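You operate a simulated robot arm through the tools that you are given. There is no shell and no other tool.

The job below is to be done with a simulated two-armed robot. You get a single attempt, and the scene is never put back.

TASK
Shut the open compact, put it on the pink tray and wipe up the spilt powder.
Fine: use the pink cloth and lay it back; the shut compact stays where it is. What is to be rubbed or washed off counts as gone when no trace of it is left.

It is judged by the outcome, as a careful person would: the job done as asked, and still so three seconds after it is handed in. It fails if anything else is knocked over, pushed out of place, dropped, spilled or broken. Flat cloth is picked up by pressing the open fingertips on it (5 to 10 N) and closing them slowly along it; thin cloth reads only 2 to 8 mm in the jaws.

THE ROBOT
Two 6-joint arms with fingered hands on one trunk that stands fixed in place. Base frame: the origin is at the foot of the trunk, x ahead of it, y to its left, z up. Lengths are in m, angles in rad, forces in N, time in s.
The left shoulder is at [0.02, 0.157, 0.829], the right one opposite. With the tool pointing down near the work surface each hand reaches from about 0.38 to 0.6 m from the base axis, measured 20 degrees to its own side. Payload 4.1 kg a hand.
The tool frame of a hand sits at the grasp point between the pads (the TCP): z along the fingers, y along the line on which they close. The tips reach 0.033 m beyond it. Largest opening 0.112 m; the body of the gripper starts 0.039 m behind the TCP. The gripper is a hand of 4 fingers: y runs from the thumb to the fingers, the wrist lies at [-0.016, -0.118, -0.2] in the tool frame, and closing takes about 1.5 s.
Orientation is that of the tool frame in the base frame, as a unit quaternion [x, y, z, w]. With the fingers straight down and the wrist toward the robot, the tool's x, y and z point along [0, 1, 0], [1, 0, 0] and [0, 0, -1] of the base frame.

THE INTERFACE
- The arms move only by the tool drive_tool. It takes "left_targets", "right_targets" or both (then of equal length, played together; a hand with none holds still); each is a list of rows, each an object (a shift or turn left out is 0, a gripper value left out holds the last) with "delta_rot": the turn, a rotation vector about the base's x, y, z in rad, a list of three; "dp": the shift along the base's x, y, z in m, a list of three; "gripper": the finger opening in m, from 0 to 0.112. In form: [{"delta_rot": [rx, ry, rz], "dp": [x, y, z], "gripper": gripper}, ...]. A call has 1 to 20 rows; each row is the pose to reach, as a shift and turn from the pose commanded when the call began. A row lasts 0.2 s, in which the tool goes at most 0.05 m and 0.15 rad; a call with a longer step from one row to the next is refused whole, and so is a gripper value outside its range. A pose out of reach is approached as far as the arm can. The call stops where the force on the tool passes 40 N (or 10 N more than at its start, if that is more) or the arm is blocked; 0.2 s more then pass. The fingers move at their own pace (about 0.072 m/s each) and stop on an object; they squeeze with about 24 N. The grip force told is the motor's: it shows also when the fingers shut on nothing. Time passes only in rows, and 0.2 s behind the last, so rows that repeat a pose let the fingers close. The reply holds the time, the measured pose of the TCP, the force on the tool along the base axes, the opening and the grip force, in the units named above and with some noise, with the torque about the TCP (base axes, N m) and any sound that the robot's microphone picked up.
- Cameras (640 x 400 px; columns grow to the right, rows downward): "scene" is now at [0.0477, 0.0259, 1.4598]; the picture's right is [0.33, -0.95, 0.00], its down [-0.63, -0.22, -0.75] and it looks along [0.71, 0.24, -0.67] (base axes); focal length 314 px, centre (320, 200). "left" rides on the left gripper at [-0.066, -0.089, -0.13] in its tool frame; the picture's right is [-0.79, -0.29, 0.54], its down [0.55, -0.71, 0.44] and it looks along [0.26, 0.64, 0.72] (tool axes); focal length 247 px, centre (320, 200). "right" rides on the right gripper at [0.066, -0.089, -0.13] in its tool frame; the picture's right is [-0.79, 0.29, -0.54], its down [-0.55, -0.71, 0.44] and it looks along [-0.26, 0.64, 0.72] (tool axes); focal length 247 px, centre (320, 200).
- grab_frame(camera): a new picture of that camera. No time passes.
- hand_shape(shape, hand): the hand has 4 fingers and takes this shape, open, in about a second: jaw (thumb against the fingers, like two jaws); tri (thumb and two fingers); tip (a fingertip pinch); poke (one finger out to press); point (the index stretched); flat (the hand flat); cup (the hand cupped); fist (a fist). The gripper value then closes the fingers along that shape, each until it touches; the sizes above hold for jaw. It gives what a move gives, with no picture.
- head_to(pan, tilt): turns the head with the scene camera to pan (to the left, within 1.501 rad either way) and tilt (down, from -0.506 to 1.204), counted from straight ahead of the robot. It gives what a move gives.
- locate(camera, pixels): for up to 12 pixels [column, row] of the newest picture of that camera ("zoom" is the newest enlarged one), the place [x, y, z] in the base frame of the surface seen there, good to about 0.002 m, but the place of the scene camera against the robot may be out by one fixed shift of up to 0.012 m in any direction. No time passes.
- close_up(camera, box): a new picture of the part [left, top, right, bottom] of that camera's present view, enlarged. No time passes.
- finish_job(): hands the job in; it is judged then, once.

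Unless the task says otherwise, let go and move clear before handing in.

The tools are called as name(argument=value, ...) on one line, values as JSON. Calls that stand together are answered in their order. drive_tool: Moves the arms, as the interface text tells. Its arguments: {"type":"object","properties":{"left_targets":{"type":"array","items":{"type":"object","properties":{"delta_rot":{"type":"array","items":{"type":"number"}},"dp":{"type":"array","items":{"type":"number"}},"gripper":{"type":"number"}}}},"right_targets":{"type":"array","items":{"type":"object","properties":{"delta_rot":{"type":"array","items":{"type":"number"}},"dp":{"type":"array","items":{"type":"number"}},"gripper":{"type":"number"}}}}},"required":[]} The other tools are called the same way: hand_shape (shape, hand) gives the hand a shape; head_to (pan, tilt) turns the head that bears the scene camera; grab_frame (camera) takes a picture; locate (camera, pixels) gives the place of the surface under pixels of a picture; close_up (camera, box) takes an enlarged picture of a part of a camera's view; finish_job () hands the job in.

At the start:

```text
time_s: 0.0
left_position: [0.4301, 0.4777, 0.9855]
left_tool_rot: [0.519, 0.855, 0.0, 0.0]
left_contact_force: [0.3, 0.6, -0.5]
left_ft_torque: [0.01, -0.02, -0.04]
left_finger_gap: 0.1115
left_gripper_force: 0.1
left_shape: jaw
right_position: [0.5984, 0.0007, 0.9646]
right_tool_rot: [0.519, 0.855, 0.0, 0.0]
right_contact_force: [0.3, -0.5, 0.2]
right_ft_torque: [0.01, 0.0, -0.01]
right_finger_gap: 0.1115
right_gripper_force: 0.0
right_shape: jaw
head pan, tilt: [0.333, 0.728]
```

scene: 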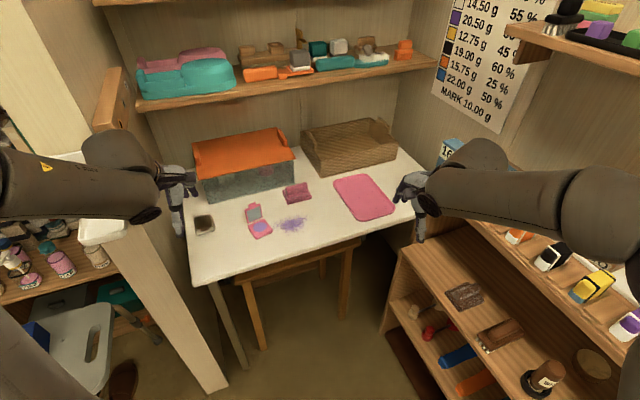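
right: 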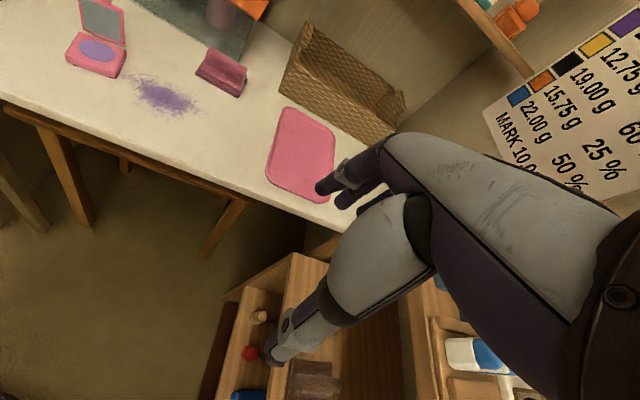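
left: 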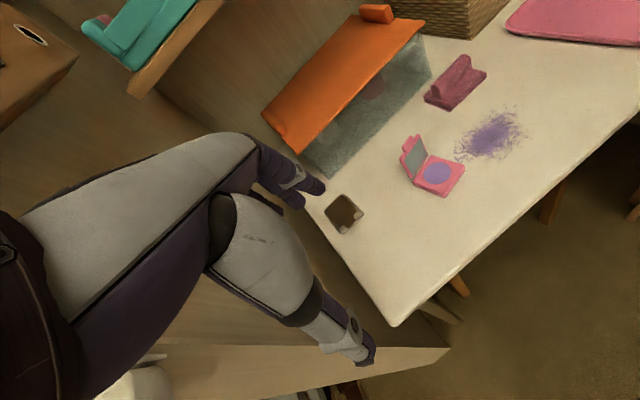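

The scene picture shows the open compact at about (258,222), the powder at (292,224), a pink folded cloth at (297,193), the pink tray at (364,197), and a dark item at (204,224). I'll take enlarged views to make these out better.

close_up(camera="scene", box=[180, 160, 420, 290])

close_up(camera="left", box=[300, 40, 560, 240])

close_up(camera="right", box=[40, 0, 360, 220])

```text
2.67 times, centred on (300, 225) of scene
```

zoom: 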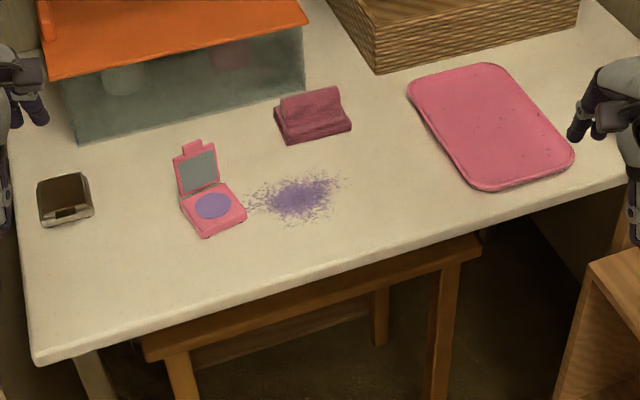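

```text
2.00 times, centred on (430, 140) of left
```

zoom: 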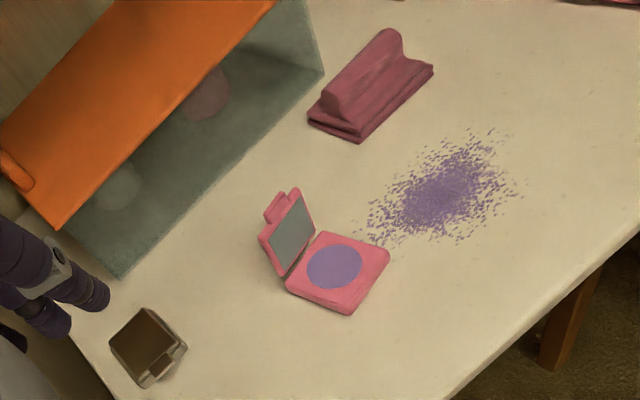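

```text
1.82 times, centred on (200, 110) of right
```

zoom: 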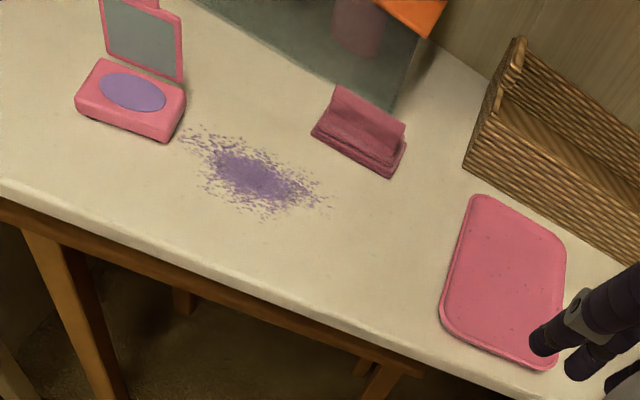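

The enlarged views show the open pink compact with its lid hinged at the back and tilted up, a purple powder patch, a folded cloth with a standing ridge, and a dark shut compact on the left that has to stay put. I'll locate these in the right zoom, and in the raw left and scene pictures.

locate(camera="zoom", pixels=[[95, 62], [185, 92], [168, 140], [78, 103], [105, 48], [180, 78], [250, 175], [335, 90], [404, 128], [390, 175], [313, 133], [505, 280]])

locate(camera="left", pixels=[[445, 195], [415, 182], [427, 155], [464, 166], [403, 140], [416, 136], [406, 158], [421, 155], [490, 137], [461, 57], [484, 73], [345, 213]])

locate(camera="scene", pixels=[[258, 238], [271, 231], [248, 229], [261, 221], [247, 208], [259, 205], [253, 204], [292, 224], [297, 193], [364, 197], [204, 224], [335, 183]])

```text
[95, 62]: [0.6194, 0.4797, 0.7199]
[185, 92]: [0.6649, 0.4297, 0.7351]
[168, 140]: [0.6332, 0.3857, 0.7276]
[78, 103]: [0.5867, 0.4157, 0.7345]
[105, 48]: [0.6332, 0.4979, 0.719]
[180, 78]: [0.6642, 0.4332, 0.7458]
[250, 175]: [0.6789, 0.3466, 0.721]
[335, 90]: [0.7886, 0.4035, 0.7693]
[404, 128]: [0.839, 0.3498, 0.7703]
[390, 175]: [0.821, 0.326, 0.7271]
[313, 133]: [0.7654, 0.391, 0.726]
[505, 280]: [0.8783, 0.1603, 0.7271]
```

```text
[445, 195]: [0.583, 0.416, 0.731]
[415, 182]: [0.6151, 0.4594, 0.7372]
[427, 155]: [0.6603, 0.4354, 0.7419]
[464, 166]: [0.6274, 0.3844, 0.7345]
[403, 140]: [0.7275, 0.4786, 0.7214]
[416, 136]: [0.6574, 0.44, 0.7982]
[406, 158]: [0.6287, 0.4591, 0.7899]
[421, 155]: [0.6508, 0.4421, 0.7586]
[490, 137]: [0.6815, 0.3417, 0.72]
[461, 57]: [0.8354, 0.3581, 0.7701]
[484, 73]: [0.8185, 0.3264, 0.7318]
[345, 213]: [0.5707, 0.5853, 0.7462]
```

```text
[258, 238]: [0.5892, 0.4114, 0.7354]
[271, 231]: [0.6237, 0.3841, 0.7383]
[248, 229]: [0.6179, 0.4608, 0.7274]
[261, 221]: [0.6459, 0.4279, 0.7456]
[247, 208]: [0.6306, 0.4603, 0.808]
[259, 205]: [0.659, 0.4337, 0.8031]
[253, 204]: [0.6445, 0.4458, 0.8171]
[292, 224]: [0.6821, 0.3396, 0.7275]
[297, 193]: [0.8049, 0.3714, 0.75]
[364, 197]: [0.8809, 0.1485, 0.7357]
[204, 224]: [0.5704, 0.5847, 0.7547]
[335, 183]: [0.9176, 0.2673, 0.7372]
```

The wrist cameras put the table top at about z=0.720, and the scene camera reads about 6 mm higher. Next I'll map the obstacles: the orange box, the basket, the shelf and the table edges.

locate(camera="scene", pixels=[[205, 200], [296, 175], [202, 178], [293, 152], [285, 128], [193, 143], [320, 175], [303, 128], [200, 286], [414, 218], [290, 78], [430, 62]])

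locate(camera="right", pixels=[[287, 108], [330, 125], [325, 200], [268, 175], [310, 145], [3, 97], [150, 155], [165, 97], [100, 115], [300, 220], [200, 110], [140, 75]])

locate(camera="left", pixels=[[320, 175], [430, 75], [300, 155], [420, 25], [395, 325], [330, 200], [345, 232], [363, 208], [345, 195], [375, 90], [310, 205], [325, 215]])

```text
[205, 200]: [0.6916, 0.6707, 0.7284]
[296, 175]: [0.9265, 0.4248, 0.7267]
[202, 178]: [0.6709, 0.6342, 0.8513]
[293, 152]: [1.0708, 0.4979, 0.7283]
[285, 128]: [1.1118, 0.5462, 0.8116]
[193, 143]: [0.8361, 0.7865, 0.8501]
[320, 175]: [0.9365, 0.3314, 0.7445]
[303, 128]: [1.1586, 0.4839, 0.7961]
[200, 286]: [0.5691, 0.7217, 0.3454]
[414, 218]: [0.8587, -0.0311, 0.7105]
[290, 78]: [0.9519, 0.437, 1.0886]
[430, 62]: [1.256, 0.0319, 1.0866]
```

```text
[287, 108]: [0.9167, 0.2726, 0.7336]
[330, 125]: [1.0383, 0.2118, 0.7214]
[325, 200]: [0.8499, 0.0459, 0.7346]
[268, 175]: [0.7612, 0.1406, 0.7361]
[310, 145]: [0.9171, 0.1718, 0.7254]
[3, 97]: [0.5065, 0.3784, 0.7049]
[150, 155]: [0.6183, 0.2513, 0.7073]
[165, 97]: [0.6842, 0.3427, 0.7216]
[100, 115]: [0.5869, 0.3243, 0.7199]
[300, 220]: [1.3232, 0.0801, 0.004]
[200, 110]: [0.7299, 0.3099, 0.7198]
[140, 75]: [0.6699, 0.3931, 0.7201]
```

```text
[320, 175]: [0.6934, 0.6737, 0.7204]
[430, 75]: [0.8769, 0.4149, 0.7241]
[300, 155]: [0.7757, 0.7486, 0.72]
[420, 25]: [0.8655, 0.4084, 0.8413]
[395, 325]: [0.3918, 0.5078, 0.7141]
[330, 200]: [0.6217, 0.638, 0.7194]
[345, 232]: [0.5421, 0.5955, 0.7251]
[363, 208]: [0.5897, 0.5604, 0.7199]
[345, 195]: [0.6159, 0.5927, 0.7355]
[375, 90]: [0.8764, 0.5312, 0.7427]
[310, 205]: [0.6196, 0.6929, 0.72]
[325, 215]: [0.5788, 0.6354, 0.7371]
```

The table top runs from the front edge at about (0.39,0.51)–(0.86,-0.03), yawed about 41°, and the orange box front runs from (0.69,0.67) to (0.88,0.415). Everything lies farther out than the stated 0.6 m, so I'll test the left arm's reach at a safe height.

drive_tool(left_targets=[{"dp": [0.04, -0.01, 0.0]}, {"dp": [0.08, -0.02, 0.0]}, {"dp": [0.12, -0.03, 0.0]}, {"dp": [0.16, -0.04, 0.0]}, {"dp": [0.19, -0.055, 0.0]}, {"dp": [0.19, -0.055, 0.0]}])

```text
time_s: 1.4
left_position: [0.6135, 0.4249, 0.9854]
left_tool_rot: [0.52, 0.854, -0.001, 0.0]
left_contact_force: [0.1, 0.8, 0.2]
left_ft_torque: [0.0, 0.0, 0.03]
left_finger_gap: 0.1115
left_gripper_force: 0.1
left_shape: jaw
right_position: [0.5984, 0.0012, 0.9648]
right_tool_rot: [0.52, 0.854, 0.0, -0.001]
right_contact_force: [-0.9, 0.9, -0.1]
right_ft_torque: [0.0, -0.01, 0.0]
right_finger_gap: 0.1114
right_gripper_force: 0.0
right_shape: jaw
head pan, tilt: [0.333, 0.728]
```

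The left hand got to (0.614,0.425) at z=0.985, about 6 mm short of the command, so reach is better than stated. I'll push farther toward the cloth to find the limit.

drive_tool(left_targets=[{"dp": [0.03, -0.01, 0.0]}, {"dp": [0.06, -0.02, 0.0]}, {"dp": [0.09, -0.03, 0.0]}, {"dp": [0.12, -0.04, 0.0]}, {"dp": [0.15, -0.045, 0.0]}, {"dp": [0.18, -0.05, 0.0]}, {"dp": [0.18, -0.05, 0.0]}])

grab_frame(camera="left")

grab_frame(camera="scene")

```text
time_s: 3.0
left_position: [0.7585, 0.3684, 0.9757]
left_tool_rot: [0.52, 0.854, 0.0, -0.001]
left_contact_force: [-0.5, -0.6, 0.4]
left_ft_torque: [-0.03, 0.01, 0.02]
left_finger_gap: 0.1118
left_gripper_force: 0.1
left_shape: jaw
left hand out of reach, approached as far as the arm can: row 5, 6, 7
right_position: [0.5997, -0.0, 0.9654]
right_tool_rot: [0.519, 0.855, 0.0, 0.0]
right_contact_force: [0.2, 1.6, -0.2]
right_ft_torque: [0.02, 0.01, 0.01]
right_finger_gap: 0.1116
right_gripper_force: 0.0
right_shape: jaw
head pan, tilt: [0.333, 0.728]
```

```text
taken
```

left: 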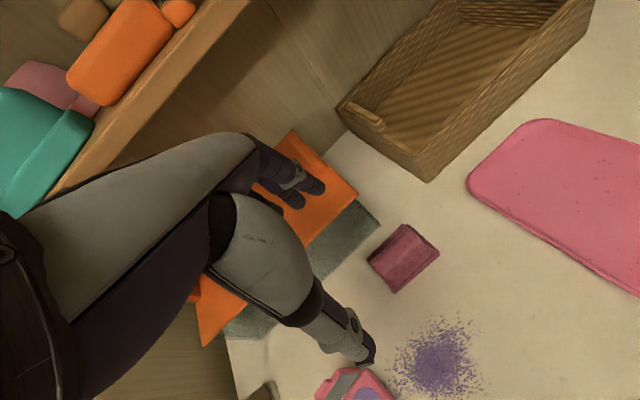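

```text
taken
```

scene: 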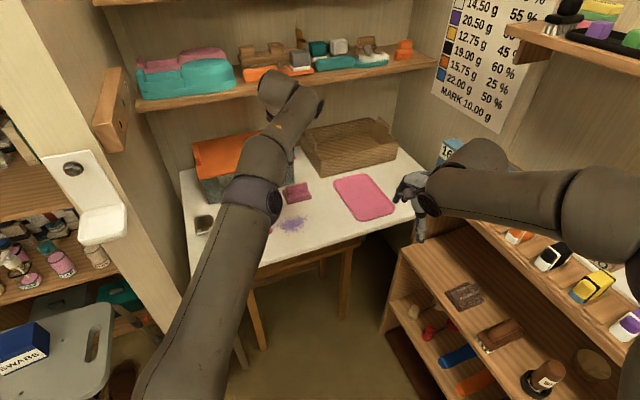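

The left arm reached (0.7585,0.3684,0.976), which gives a wrist reach of about 0.743 m from the shoulder, so the cloth and the near part of the tray are reachable from lower down. While the left camera looks straight down on the cloth at (405,258) and the box corner, I'll measure them.

close_up(camera="left", box=[320, 180, 480, 320])

locate(camera="left", pixels=[[404, 225], [438, 252], [398, 291], [368, 257], [405, 240], [422, 240], [385, 272], [380, 222], [357, 192], [306, 248], [352, 200], [330, 225]])

locate(camera="zoom", pixels=[[330, 180], [470, 285], [315, 440], [195, 310], [380, 200], [250, 370], [300, 300], [350, 250], [250, 250], [400, 320], [230, 130], [150, 60]])

```text
2.86 times, centred on (400, 250) of left
```

zoom: 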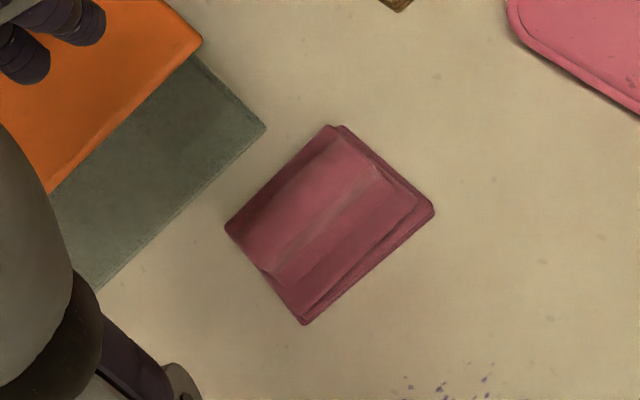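

```text
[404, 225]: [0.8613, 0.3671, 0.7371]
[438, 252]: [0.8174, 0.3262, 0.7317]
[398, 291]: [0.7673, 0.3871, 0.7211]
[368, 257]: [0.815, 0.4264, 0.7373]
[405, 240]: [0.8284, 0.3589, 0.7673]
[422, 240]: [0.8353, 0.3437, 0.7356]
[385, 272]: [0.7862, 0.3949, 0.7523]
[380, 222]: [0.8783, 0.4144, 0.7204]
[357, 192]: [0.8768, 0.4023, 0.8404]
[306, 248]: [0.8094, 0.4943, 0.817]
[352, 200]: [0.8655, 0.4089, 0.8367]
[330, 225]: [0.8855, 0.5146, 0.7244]
```

```text
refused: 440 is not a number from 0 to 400
```

The cloth footprint has corners at about (0.861,0.367), (0.817,0.326), (0.767,0.387), (0.815,0.426), with a ridge up to z≈0.77. The box roof edge is nearby at (0.8655,0.409,0.837). I'll sample the ridge profile.

locate(camera="zoom", pixels=[[330, 130], [430, 210], [305, 320], [230, 225], [280, 160], [345, 150], [300, 210], [325, 230], [350, 255], [275, 190], [375, 180], [275, 270]])

locate(camera="right", pixels=[[218, 62], [230, 68], [242, 73], [225, 47], [220, 75], [207, 78], [235, 88], [243, 62], [243, 95], [200, 75], [232, 80], [210, 65]])

close_up(camera="right", box=[170, 30, 290, 110])

```text
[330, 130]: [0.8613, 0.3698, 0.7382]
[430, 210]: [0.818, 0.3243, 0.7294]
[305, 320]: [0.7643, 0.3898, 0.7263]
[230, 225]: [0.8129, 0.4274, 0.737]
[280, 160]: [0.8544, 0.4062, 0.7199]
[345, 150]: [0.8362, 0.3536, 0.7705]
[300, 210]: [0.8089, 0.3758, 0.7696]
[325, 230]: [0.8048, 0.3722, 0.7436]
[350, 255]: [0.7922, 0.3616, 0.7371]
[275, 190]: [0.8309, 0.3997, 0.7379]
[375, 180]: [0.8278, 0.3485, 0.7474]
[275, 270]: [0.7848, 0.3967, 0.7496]
```

```text
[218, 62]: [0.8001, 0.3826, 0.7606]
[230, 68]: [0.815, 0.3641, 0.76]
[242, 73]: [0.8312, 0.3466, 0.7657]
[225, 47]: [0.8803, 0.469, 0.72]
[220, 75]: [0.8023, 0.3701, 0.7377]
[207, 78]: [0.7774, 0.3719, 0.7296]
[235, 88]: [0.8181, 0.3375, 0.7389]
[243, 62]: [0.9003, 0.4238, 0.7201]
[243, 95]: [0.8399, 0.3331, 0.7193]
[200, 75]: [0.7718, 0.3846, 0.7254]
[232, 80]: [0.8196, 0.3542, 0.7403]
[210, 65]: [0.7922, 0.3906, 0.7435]
```

```text
5.00 times, centred on (230, 70) of right
```

zoom: 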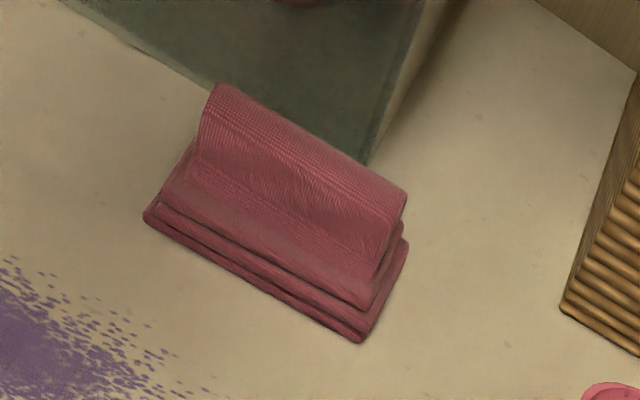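

The ridge crest runs from about (0.79,0.40) to (0.836,0.354) at z=0.77, above a folded base up to z=0.738. I'll do the compact first, so I'm bringing the left hand back and yawing it about 28° so its closing line matches the compact's front-back direction, then checking the view.

drive_tool(left_targets=[{"dp": [-0.04, 0.01, 0.0], "delta_rot": [0, 0, 0.08]}, {"dp": [-0.08, 0.02, 0.0], "delta_rot": [0, 0, 0.16]}, {"dp": [-0.12, 0.03, 0.0], "delta_rot": [0, 0, 0.25]}, {"dp": [-0.16, 0.05, 0.0], "delta_rot": [0, 0, 0.33]}, {"dp": [-0.2, 0.07, 0.0], "delta_rot": [0, 0, 0.42]}, {"dp": [-0.24, 0.08, 0.0], "delta_rot": [0, 0, 0.497]}, {"dp": [-0.24, 0.08, 0.0], "delta_rot": [0, 0, 0.497]}])

grab_frame(camera="left")

close_up(camera="right", box=[40, 0, 220, 120])

```text
time_s: 4.6
left_position: [0.5201, 0.4475, 0.9782]
left_tool_rot: [0.293, 0.956, 0.0, 0.0]
left_contact_force: [0.5, 0.5, -0.1]
left_ft_torque: [0.0, 0.01, 0.04]
left_finger_gap: 0.1118
left_gripper_force: 0.1
left_shape: jaw
right_position: [0.599, -0.0009, 0.9654]
right_tool_rot: [0.519, 0.855, 0.0, -0.001]
right_contact_force: [0.1, -1.1, 0.1]
right_ft_torque: [-0.02, 0.02, 0.01]
right_finger_gap: 0.1116
right_gripper_force: 0.0
right_shape: jaw
head pan, tilt: [0.333, 0.728]
```

```text
taken
```

left: 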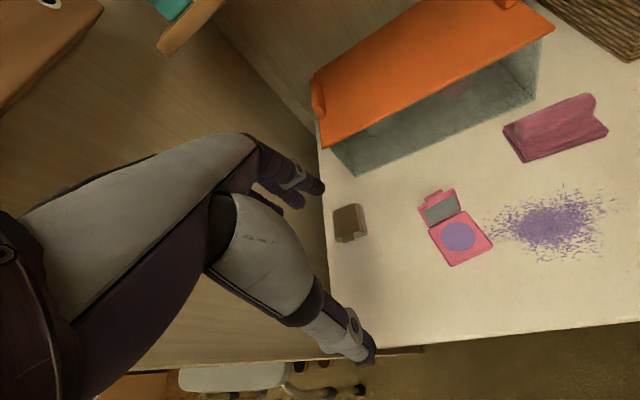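

```text
3.33 times, centred on (130, 60) of right
```

zoom: 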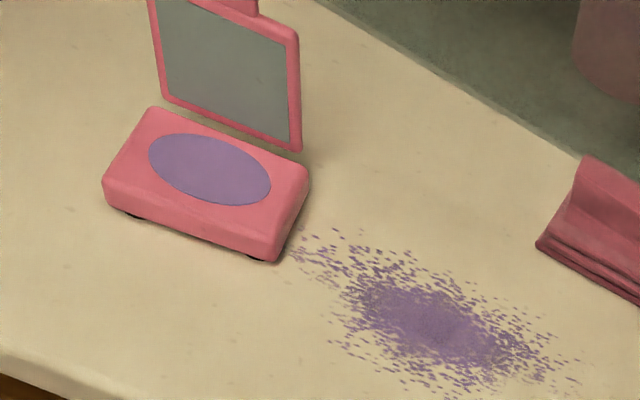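

The hand is now yawed so tool y is about (0.56,0.83). The compact is visible at (457,228) in the left picture with its lid upright behind. I'll zoom in and locate the lid precisely.

close_up(camera="left", box=[400, 170, 520, 280])

```text
3.64 times, centred on (460, 225) of left
```

zoom: 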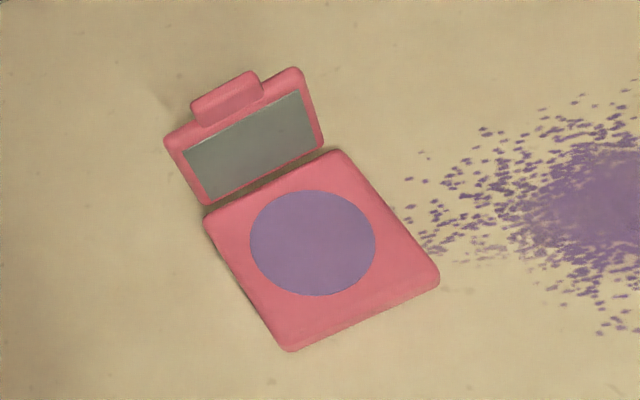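

locate(camera="zoom", pixels=[[285, 345], [438, 280], [340, 152], [207, 215], [325, 145], [205, 200], [168, 142], [300, 70], [195, 105], [255, 75], [225, 95], [312, 240]])

locate(camera="left", pixels=[[495, 225], [600, 208], [560, 190], [555, 260], [545, 225], [500, 237], [590, 250], [520, 195], [575, 225], [350, 222], [620, 190], [605, 240]])

```text
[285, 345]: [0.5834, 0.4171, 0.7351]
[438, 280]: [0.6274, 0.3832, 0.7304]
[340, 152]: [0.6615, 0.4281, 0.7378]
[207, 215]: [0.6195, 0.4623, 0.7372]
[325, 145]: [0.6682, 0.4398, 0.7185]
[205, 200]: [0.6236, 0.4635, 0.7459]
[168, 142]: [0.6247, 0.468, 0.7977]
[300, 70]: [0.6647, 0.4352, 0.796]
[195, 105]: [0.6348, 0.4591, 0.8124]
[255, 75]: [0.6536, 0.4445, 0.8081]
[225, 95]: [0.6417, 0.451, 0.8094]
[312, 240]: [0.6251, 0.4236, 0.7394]
```

```text
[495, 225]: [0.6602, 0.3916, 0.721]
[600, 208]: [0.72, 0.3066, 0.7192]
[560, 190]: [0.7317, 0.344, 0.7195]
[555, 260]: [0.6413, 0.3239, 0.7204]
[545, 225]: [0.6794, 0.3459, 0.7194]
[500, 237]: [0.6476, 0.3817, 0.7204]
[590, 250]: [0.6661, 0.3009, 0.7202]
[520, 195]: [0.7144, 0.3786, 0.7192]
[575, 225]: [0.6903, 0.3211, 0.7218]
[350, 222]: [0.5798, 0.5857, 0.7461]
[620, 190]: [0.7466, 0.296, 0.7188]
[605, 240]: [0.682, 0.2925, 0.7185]
```

The compact's centre is at (0.623,0.423) and the lid is near vertical, with its top at z≈0.797 (the tab reaches 0.81) and the front direction about (-0.61,-0.79). I'll close the fingers and go to a spot behind the lid, still high, then look.

drive_tool(left_targets=[{"dp": [0.03, 0.01, 0.0], "gripper": 0.0, "delta_rot": [0, 0, -0.06]}, {"dp": [0.07, 0.02, 0.0], "gripper": 0.0, "delta_rot": [0, 0, -0.06]}, {"dp": [0.11, 0.03, 0.0], "gripper": 0.0, "delta_rot": [0, 0, -0.06]}, {"dp": [0.15, 0.04, 0.0], "gripper": 0.0, "delta_rot": [0, 0, -0.06]}, {"dp": [0.154, 0.042, 0.0], "gripper": 0.0, "delta_rot": [0, 0, -0.06]}, {"dp": [0.154, 0.042, -0.03], "gripper": 0.0, "delta_rot": [0, 0, -0.06]}, {"dp": [0.154, 0.042, -0.06], "gripper": 0.0, "delta_rot": [0, 0, -0.06]}, {"dp": [0.154, 0.042, -0.09], "gripper": 0.0, "delta_rot": [0, 0, -0.06]}, {"dp": [0.154, 0.042, -0.09], "gripper": 0.0, "delta_rot": [0, 0, -0.06]}])

grab_frame(camera="left")

grab_frame(camera="right")

grab_frame(camera="scene")

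```text
time_s: 6.6
left_position: [0.6733, 0.4888, 0.8875]
left_tool_rot: [0.322, 0.947, 0.0, 0.0]
left_contact_force: [0.1, -0.3, -0.4]
left_ft_torque: [0.03, -0.02, -0.01]
left_finger_gap: 0.0
left_gripper_force: 23.7
left_shape: jaw
right_position: [0.5984, -0.0005, 0.9645]
right_tool_rot: [0.519, 0.855, 0.0, 0.001]
right_contact_force: [-0.4, 0.4, 0.2]
right_ft_torque: [0.01, -0.01, 0.0]
right_finger_gap: 0.1118
right_gripper_force: 0.1
right_shape: jaw
head pan, tilt: [0.333, 0.728]
```

```text
taken
```

left: 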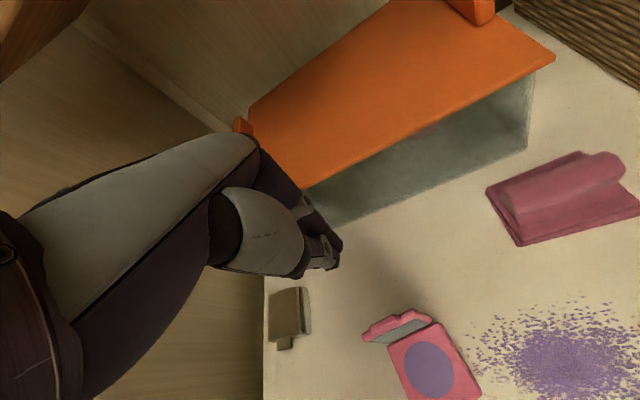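

```text
taken
```

right: 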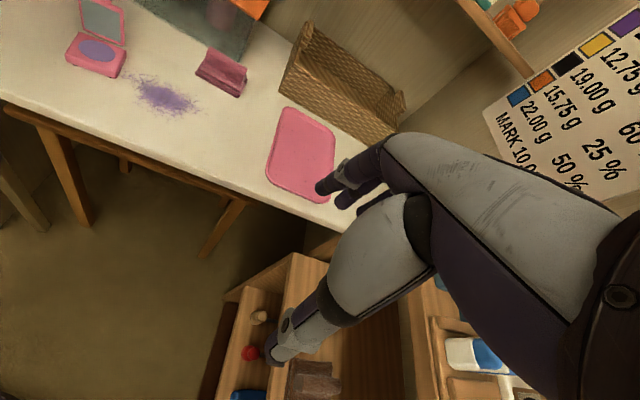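

```text
taken
```

scene: 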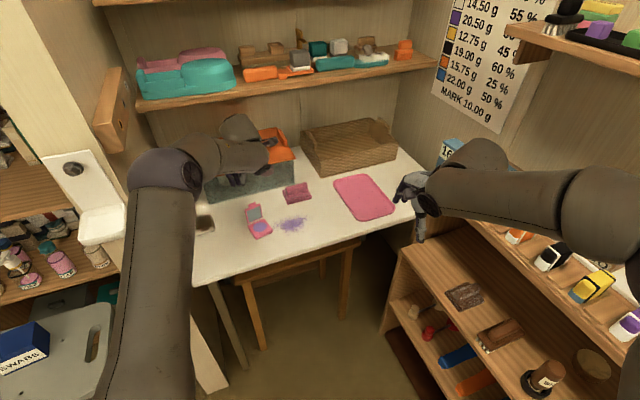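

The closed fingertips are at (330,260) and the lid at (400,325) in the left picture, so the hand is behind the lid. Before descending I'll check the roof edge positions.

locate(camera="left", pixels=[[320, 178], [400, 138], [500, 86], [350, 170], [330, 262], [335, 240], [300, 278], [290, 210], [345, 222], [385, 325], [420, 320], [530, 140]])

close_up(camera="scene", box=[180, 100, 320, 240])

```text
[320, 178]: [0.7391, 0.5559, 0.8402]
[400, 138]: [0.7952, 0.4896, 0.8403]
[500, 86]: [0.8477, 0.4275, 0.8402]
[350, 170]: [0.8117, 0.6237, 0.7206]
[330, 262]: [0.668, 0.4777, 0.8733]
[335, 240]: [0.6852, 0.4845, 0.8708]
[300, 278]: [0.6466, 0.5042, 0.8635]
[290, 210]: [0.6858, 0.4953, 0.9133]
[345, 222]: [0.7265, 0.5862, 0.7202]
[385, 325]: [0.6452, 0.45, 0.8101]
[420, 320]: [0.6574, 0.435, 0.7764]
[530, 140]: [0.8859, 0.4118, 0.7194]
```

```text
2.86 times, centred on (250, 170) of scene
```

zoom: 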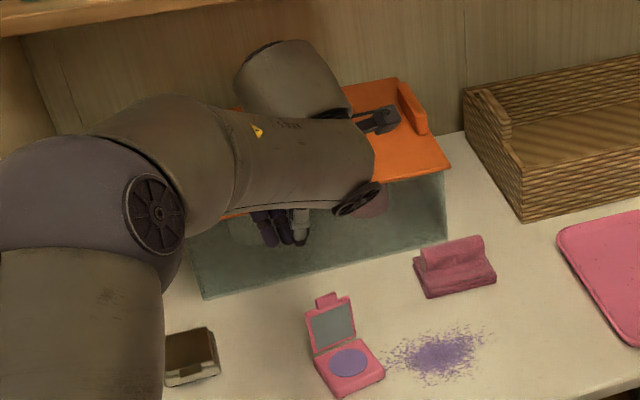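

The roof edge lies at z≈0.84, about 9 cm from the hand, so descending is safe. I'll lower to TCP z≈0.808 behind the lid and push slowly toward the front.

drive_tool(left_targets=[{"dp": [0, 0, -0.03]}, {"dp": [0, 0, -0.06]}, {"dp": [0, 0, -0.08]}, {"dp": [0, 0, -0.08]}, {"dp": [-0.0061, -0.0079, -0.08]}, {"dp": [-0.0122, -0.0158, -0.08]}, {"dp": [-0.0183, -0.0237, -0.08]}, {"dp": [-0.0229, -0.0296, -0.08]}, {"dp": [-0.0275, -0.0356, -0.08]}, {"dp": [-0.0275, -0.0356, -0.08]}])

grab_frame(camera="left")

close_up(camera="right", box=[40, 0, 220, 120])

close_up(camera="scene", box=[180, 160, 340, 260])

```text
time_s: 8.8
left_position: [0.6442, 0.4559, 0.8074]
left_tool_rot: [0.322, 0.947, 0.0, 0.001]
left_contact_force: [0.2, 0.5, 0.1]
left_ft_torque: [0.0, 0.04, 0.01]
left_finger_gap: 0.0
left_gripper_force: 24.5
left_shape: jaw
right_position: [0.5982, 0.0004, 0.9653]
right_tool_rot: [0.519, 0.855, 0.001, 0.0]
right_contact_force: [-0.1, 0.2, 0.7]
right_ft_torque: [-0.02, 0.01, -0.01]
right_finger_gap: 0.1116
right_gripper_force: 0.1
right_shape: jaw
head pan, tilt: [0.333, 0.728]
```

```text
taken
```

left: 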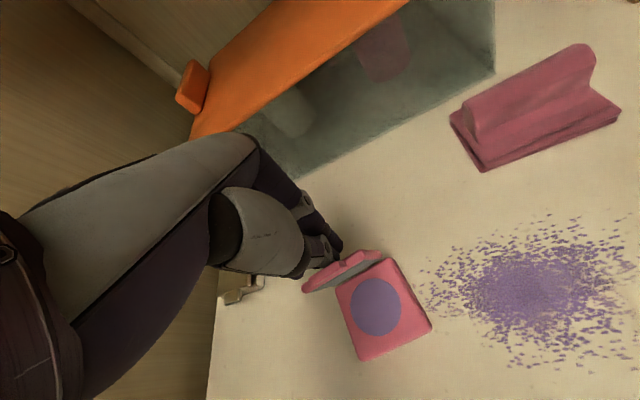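

```text
3.33 times, centred on (130, 60) of right
```

zoom: 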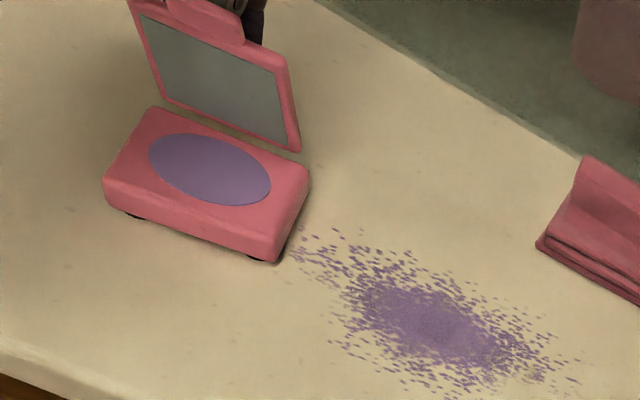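

```text
4.00 times, centred on (260, 210) of scene
```

zoom: 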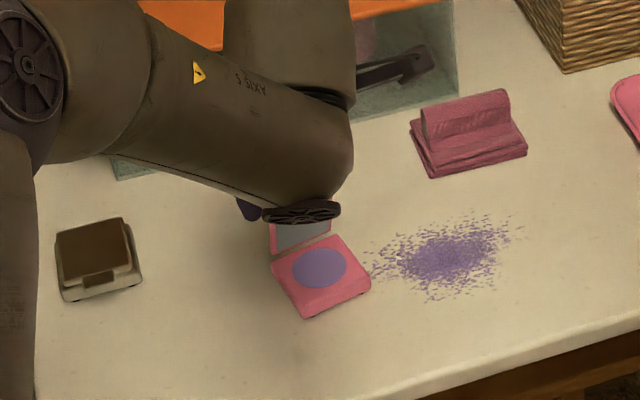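

The lid is tilting forward with almost no force, and the base hasn't moved in the right zoom at (205,185). I'll keep pushing forward while easing down slightly to follow the lid.

drive_tool(left_targets=[{"dp": [-0.0049, -0.0063, 0.0]}, {"dp": [-0.0098, -0.0126, 0.0]}, {"dp": [-0.0146, -0.019, 0.0]}, {"dp": [-0.0195, -0.0253, -0.002]}, {"dp": [-0.0244, -0.0316, -0.004]}, {"dp": [-0.0275, -0.0356, -0.006]}, {"dp": [-0.0275, -0.0356, -0.006]}])

grab_frame(camera="left")

close_up(camera="right", box=[40, 0, 220, 120])

```text
time_s: 10.4
left_position: [0.6158, 0.4179, 0.8016]
left_tool_rot: [0.321, 0.947, 0.0, 0.001]
left_contact_force: [0.0, -0.3, -0.1]
left_ft_torque: [0.0, 0.01, -0.01]
left_finger_gap: 0.0
left_gripper_force: 24.5
left_shape: jaw
right_position: [0.5993, 0.0008, 0.965]
right_tool_rot: [0.519, 0.855, 0.0, 0.001]
right_contact_force: [0.1, -0.8, -0.4]
right_ft_torque: [0.01, 0.02, 0.01]
right_finger_gap: 0.1119
right_gripper_force: 0.0
right_shape: jaw
head pan, tilt: [0.333, 0.728]
```

```text
taken
```

left: 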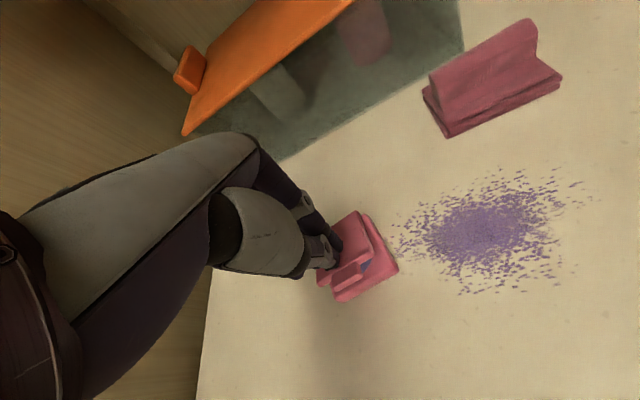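

```text
3.33 times, centred on (130, 60) of right
```

zoom: 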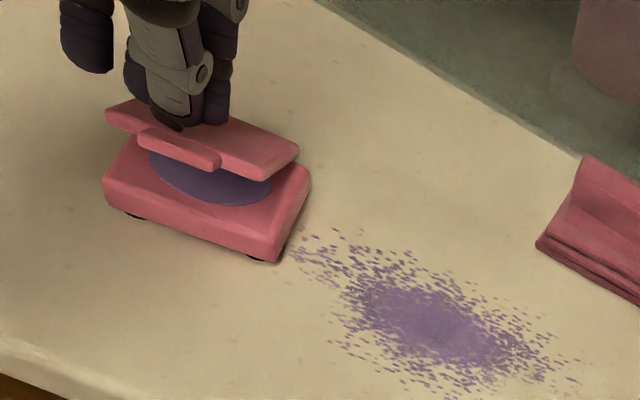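

The lid is now about 30° from shut, under the fingertips in the right zoom at (200,145). I'll shift slightly toward the front edge and press down in small steps until it clicks shut.

drive_tool(left_targets=[{"dp": [-0.004, -0.005, -0.004]}, {"dp": [-0.0055, -0.0071, -0.008]}, {"dp": [-0.0055, -0.0071, -0.011]}, {"dp": [-0.0055, -0.0071, -0.014]}, {"dp": [-0.0055, -0.0071, -0.017]}, {"dp": [-0.0055, -0.0071, -0.019]}, {"dp": [-0.0055, -0.0071, -0.021]}])

close_up(camera="right", box=[40, 0, 220, 120])

grab_frame(camera="left")

```text
time_s: 12.0
left_position: [0.6115, 0.4133, 0.7812]
left_tool_rot: [0.323, 0.946, 0.0, 0.0]
left_contact_force: [-1.0, 0.9, -0.2]
left_ft_torque: [0.01, -0.02, 0.0]
left_finger_gap: 0.0
left_gripper_force: 24.4
left_shape: jaw
right_position: [0.5983, 0.001, 0.966]
right_tool_rot: [0.519, 0.855, 0.0, 0.0]
right_contact_force: [0.1, -0.2, 0.2]
right_ft_torque: [-0.02, 0.0, -0.04]
right_finger_gap: 0.1115
right_gripper_force: 0.1
right_shape: jaw
head pan, tilt: [0.333, 0.728]
```

```text
3.33 times, centred on (130, 60) of right
```

zoom: 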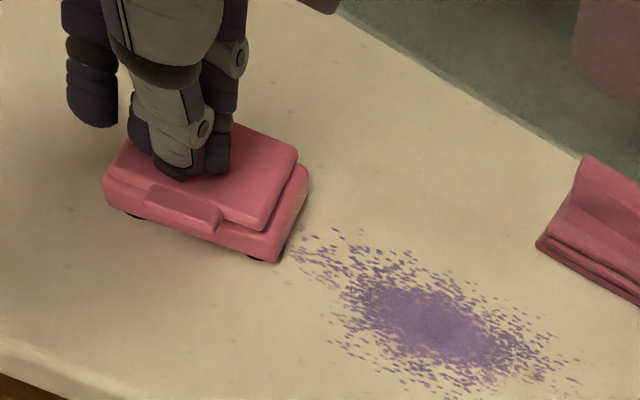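

```text
taken
```

left: 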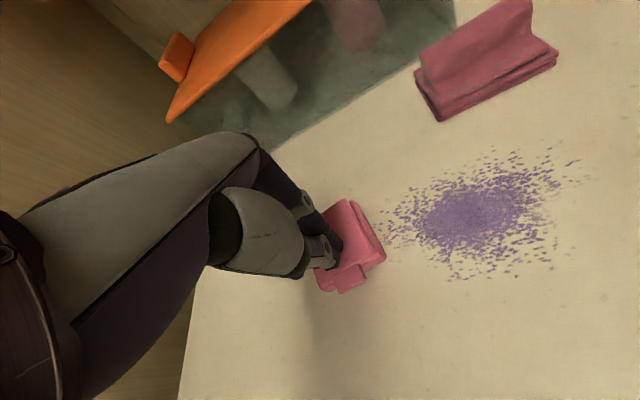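

The lid is nearly flat on the base, but there is no reaction force yet. I'll press down further in 2 mm steps.

drive_tool(left_targets=[{"dp": [-0.002, -0.0026, -0.002]}, {"dp": [-0.004, -0.005, -0.004]}, {"dp": [-0.004, -0.005, -0.006]}, {"dp": [-0.004, -0.005, -0.008]}, {"dp": [-0.004, -0.005, -0.01]}])

close_up(camera="right", box=[40, 0, 220, 120])

```text
time_s: 13.1
left_position: [0.6106, 0.4109, 0.7792]
left_tool_rot: [0.321, 0.947, 0.006, 0.006]
left_contact_force: [0.0, 1.3, 9.8]
left_ft_torque: [0.07, 0.04, 0.01]
left_finger_gap: 0.0002
left_gripper_force: 24.2
left_shape: jaw
right_position: [0.5981, 0.0003, 0.9655]
right_tool_rot: [0.52, 0.854, 0.0, 0.0]
right_contact_force: [-0.1, 0.1, 0.4]
right_ft_torque: [0.01, 0.01, 0.02]
right_finger_gap: 0.1118
right_gripper_force: 0.1
right_shape: jaw
head pan, tilt: [0.333, 0.728]
stopped in row 5 (left hand): the force on the tool passed its limit at 42 N (the readings are from after the stop); the commanded pose is now the measured one
```

```text
3.33 times, centred on (130, 60) of right
```

zoom: 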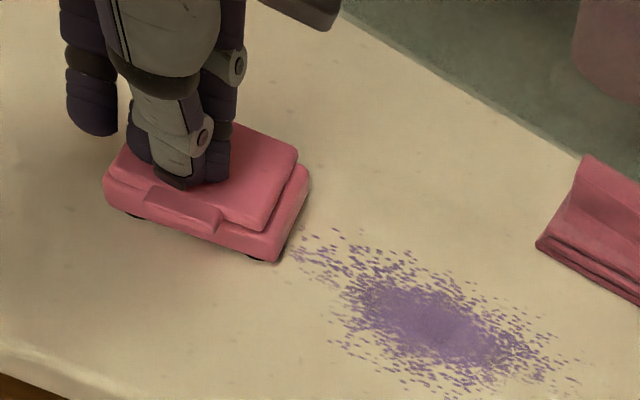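

The press reached 42 N and the lid lies flat. I'll lift off and check that it stays shut.

drive_tool(left_targets=[{"dp": [0, 0, 0.01]}, {"dp": [0, 0, 0.03]}, {"dp": [0, 0, 0.06]}, {"dp": [0, 0, 0.1]}, {"dp": [0, 0, 0.12], "gripper": 0.112}, {"dp": [0, 0, 0.12], "gripper": 0.112}, {"dp": [0, 0, 0.12], "gripper": 0.112}, {"dp": [0, 0, 0.12], "gripper": 0.112}, {"dp": [0, 0, 0.12], "gripper": 0.112}])

close_up(camera="right", box=[40, 0, 220, 120])

grab_frame(camera="left")

```text
time_s: 15.1
left_position: [0.6101, 0.411, 0.8989]
left_tool_rot: [0.32, 0.947, 0.005, 0.004]
left_contact_force: [0.9, -0.8, 0.1]
left_ft_torque: [0.01, 0.03, -0.02]
left_finger_gap: 0.1117
left_gripper_force: 0.2
left_shape: jaw
right_position: [0.5978, 0.0005, 0.9647]
right_tool_rot: [0.52, 0.854, 0.001, 0.0]
right_contact_force: [-0.2, -0.7, 0.2]
right_ft_torque: [0.01, 0.0, 0.0]
right_finger_gap: 0.1118
right_gripper_force: 0.0
right_shape: jaw
head pan, tilt: [0.333, 0.728]
```

```text
3.33 times, centred on (130, 60) of right
```

zoom: 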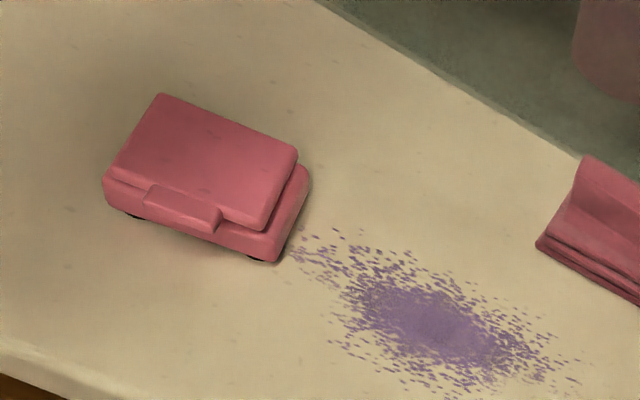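

```text
taken
```

left: 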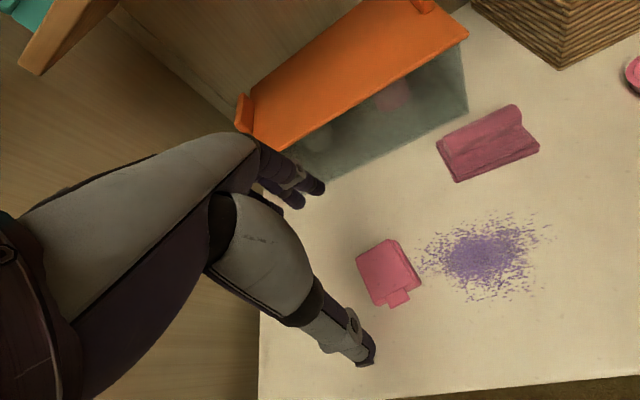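

The lid stays down after release. I'll zoom in with the left camera and measure the lid top to confirm it is flat and fully shut.

close_up(camera="left", box=[335, 220, 445, 320])

locate(camera="left", pixels=[[362, 258], [392, 243], [385, 268], [375, 298], [415, 275], [397, 297], [398, 306], [419, 285], [373, 305]])

close_up(camera="scene", box=[180, 180, 320, 260])

```text
4.00 times, centred on (390, 270) of left
```

zoom: 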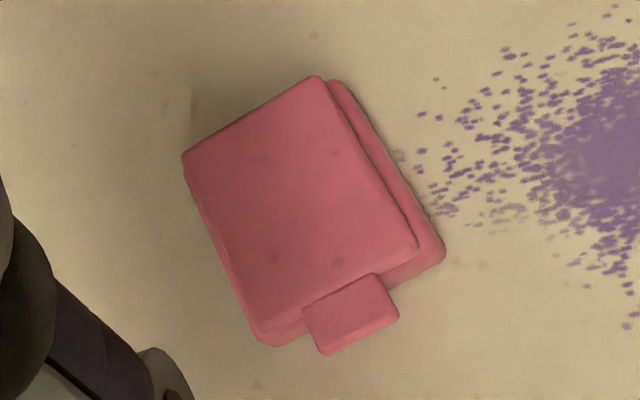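

```text
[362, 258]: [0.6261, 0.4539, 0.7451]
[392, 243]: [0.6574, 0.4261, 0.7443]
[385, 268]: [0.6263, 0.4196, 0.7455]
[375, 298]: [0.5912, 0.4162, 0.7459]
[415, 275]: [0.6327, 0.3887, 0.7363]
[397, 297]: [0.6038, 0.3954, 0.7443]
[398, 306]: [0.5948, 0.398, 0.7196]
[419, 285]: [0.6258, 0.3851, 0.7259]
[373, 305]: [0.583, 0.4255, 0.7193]
```

```text
4.57 times, centred on (250, 220) of scene
```

zoom: 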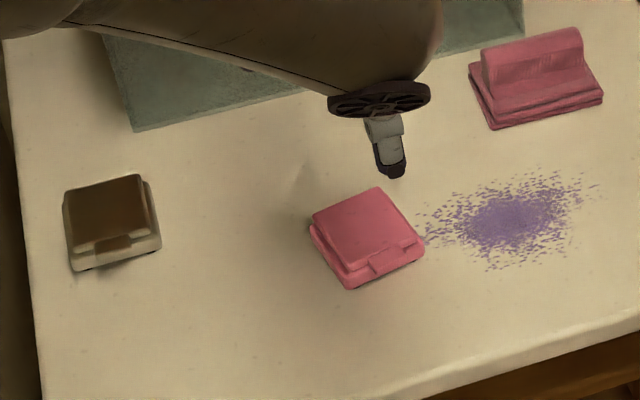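

The lid top reads 0.744–0.746 all over, flat and like the dark shut compact, so it's shut. To avoid loading the latch tab I'll grip it by the sides: yaw the open hand about -92° above the compact, then look.

drive_tool(left_targets=[{"dp": [0.002, 0.002, 0.01], "delta_rot": [0, 0, -0.14]}, {"dp": [0.004, 0.004, 0.02], "delta_rot": [0, 0, -0.28]}, {"dp": [0.006, 0.006, 0.02], "delta_rot": [0, 0, -0.42]}, {"dp": [0.008, 0.008, 0.02], "delta_rot": [0, 0, -0.56]}, {"dp": [0.01, 0.01, 0.02], "delta_rot": [0, 0, -0.7]}, {"dp": [0.013, 0.0118, 0.02], "delta_rot": [0, 0, -0.84]}, {"dp": [0.013, 0.0118, 0.02], "delta_rot": [0, 0, -0.98]}, {"dp": [0.013, 0.0118, 0.02], "delta_rot": [0, 0, -1.12]}, {"dp": [0.013, 0.0118, 0.02], "delta_rot": [0, 0, -1.26]}, {"dp": [0.013, 0.0118, 0.02], "delta_rot": [0, 0, -1.4]}, {"dp": [0.013, 0.0118, 0.02], "delta_rot": [0, 0, -1.52]}, {"dp": [0.013, 0.0118, 0.02], "delta_rot": [0, 0, -1.6]}, {"dp": [0.013, 0.0118, 0.02], "delta_rot": [0, 0, -1.6]}])

grab_frame(camera="left")

grab_frame(camera="scene")

```text
time_s: 17.9
left_position: [0.6235, 0.4231, 0.9181]
left_tool_rot: [0.903, 0.429, 0.0, 0.006]
left_contact_force: [0.4, -0.6, -0.3]
left_ft_torque: [-0.01, 0.0, 0.03]
left_finger_gap: 0.112
left_gripper_force: 0.0
left_shape: jaw
right_position: [0.5994, 0.0007, 0.9648]
right_tool_rot: [0.519, 0.855, 0.0, 0.001]
right_contact_force: [0.1, -1.3, 0.8]
right_ft_torque: [-0.03, -0.01, 0.02]
right_finger_gap: 0.1117
right_gripper_force: 0.0
right_shape: jaw
head pan, tilt: [0.333, 0.728]
```

```text
taken
```

left: 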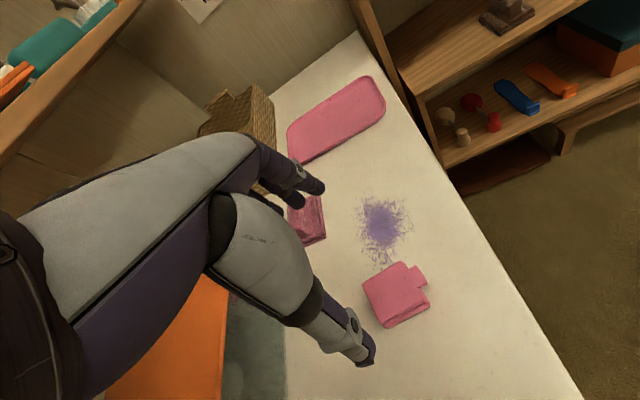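

```text
taken
```

scene: 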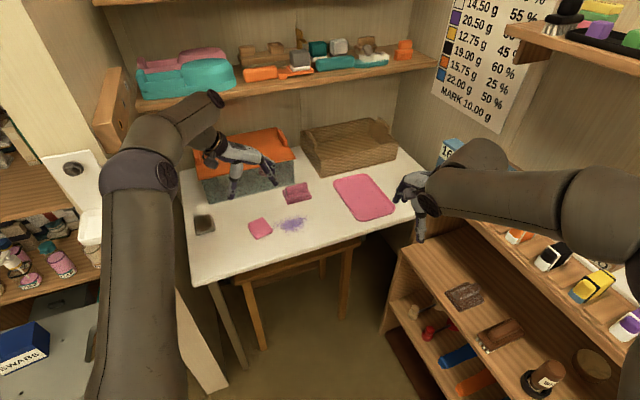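

The hand is at (0.6235,0.4231) with its closing line along (0.775,-0.632), matching the hinge axis. I'll lower to just above the compact and check the alignment.

drive_tool(left_targets=[{"dp": [0, 0, -0.04]}, {"dp": [0, 0, -0.08]}, {"dp": [0, 0, -0.11]}, {"dp": [0, 0, -0.11]}])

grab_frame(camera="left")

close_up(camera="right", box=[40, 0, 220, 120])

close_up(camera="scene", box=[180, 160, 340, 260])

```text
time_s: 18.9
left_position: [0.6214, 0.4216, 0.8102]
left_tool_rot: [0.903, 0.43, 0.0, 0.006]
left_contact_force: [0.6, -0.4, 0.2]
left_ft_torque: [-0.03, 0.01, -0.01]
left_finger_gap: 0.1115
left_gripper_force: 0.0
left_shape: jaw
right_position: [0.5985, -0.0002, 0.9667]
right_tool_rot: [0.519, 0.855, 0.0, 0.001]
right_contact_force: [-0.2, -0.5, 0.4]
right_ft_torque: [0.0, 0.05, -0.01]
right_finger_gap: 0.1118
right_gripper_force: 0.1
right_shape: jaw
head pan, tilt: [0.333, 0.728]
```

```text
taken
```

left: 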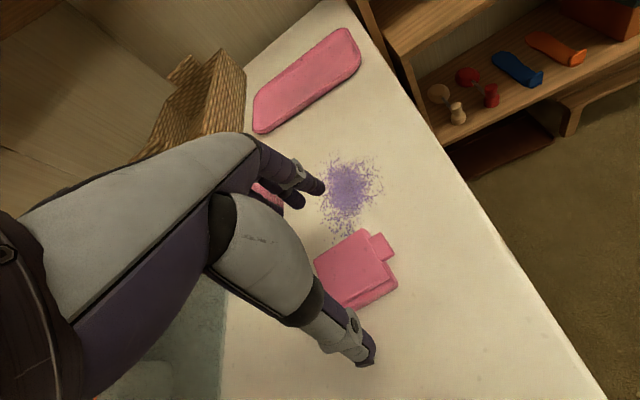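

```text
3.33 times, centred on (130, 60) of right
```

zoom: 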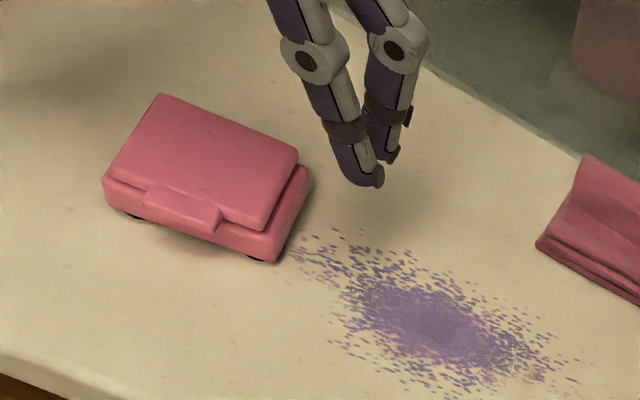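

```text
4.00 times, centred on (260, 210) of scene
```

zoom: 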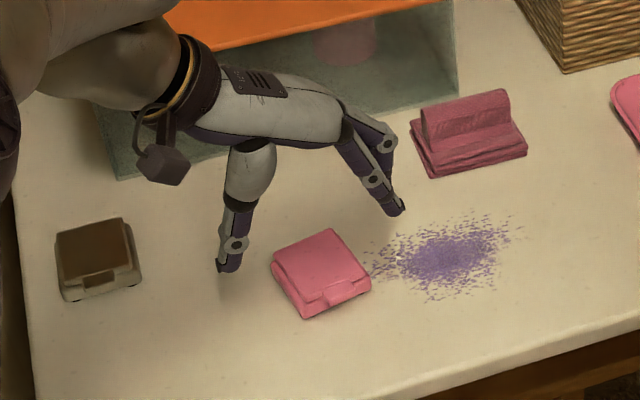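

The hand straddles the compact sideways, with the thumb on the left and the fingers on the powder side. I'll narrow the opening to 0.085, lower to about 5 mm above the table and close slowly.

drive_tool(left_targets=[{"dp": [0.001, 0.001, -0.01], "gripper": 0.085}, {"dp": [0.001, 0.001, -0.025], "gripper": 0.085}, {"dp": [0.001, 0.001, -0.038], "gripper": 0.085}, {"dp": [0.001, 0.001, -0.046], "gripper": 0.085}, {"dp": [0.001, 0.001, -0.05], "gripper": 0.085}, {"dp": [0.001, 0.001, -0.05], "gripper": 0.085}])

close_up(camera="right", box=[40, 0, 220, 120])

grab_frame(camera="left")

```text
time_s: 20.3
left_position: [0.6249, 0.4228, 0.759]
left_tool_rot: [0.903, 0.43, 0.0, 0.005]
left_contact_force: [-1.1, -0.6, -0.2]
left_ft_torque: [0.0, -0.02, -0.01]
left_finger_gap: 0.0854
left_gripper_force: 0.0
left_shape: jaw
right_position: [0.5996, 0.0006, 0.9641]
right_tool_rot: [0.52, 0.854, 0.0, 0.0]
right_contact_force: [0.4, -0.4, -0.6]
right_ft_torque: [0.01, 0.01, -0.01]
right_finger_gap: 0.1118
right_gripper_force: 0.1
right_shape: jaw
head pan, tilt: [0.333, 0.728]
```

```text
3.33 times, centred on (130, 60) of right
```

zoom: 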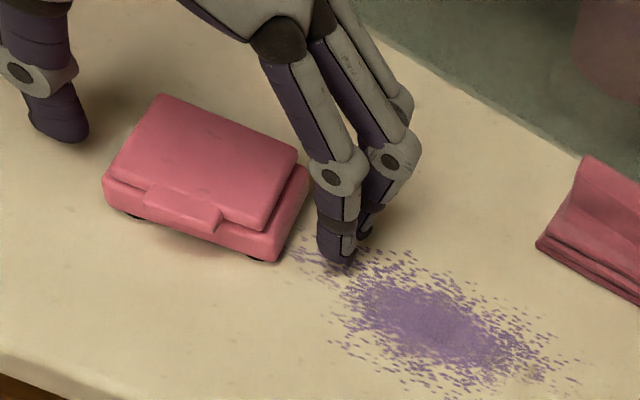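

```text
taken
```

left: 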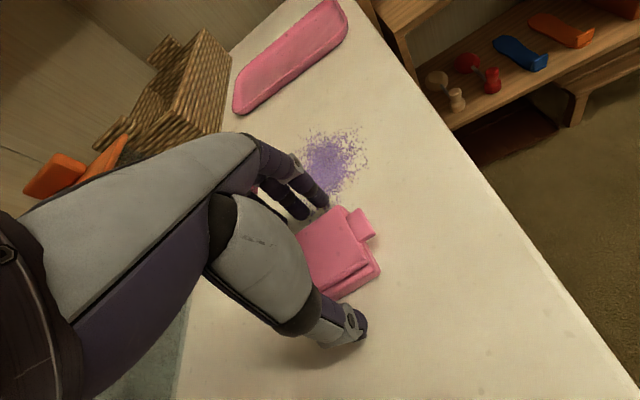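

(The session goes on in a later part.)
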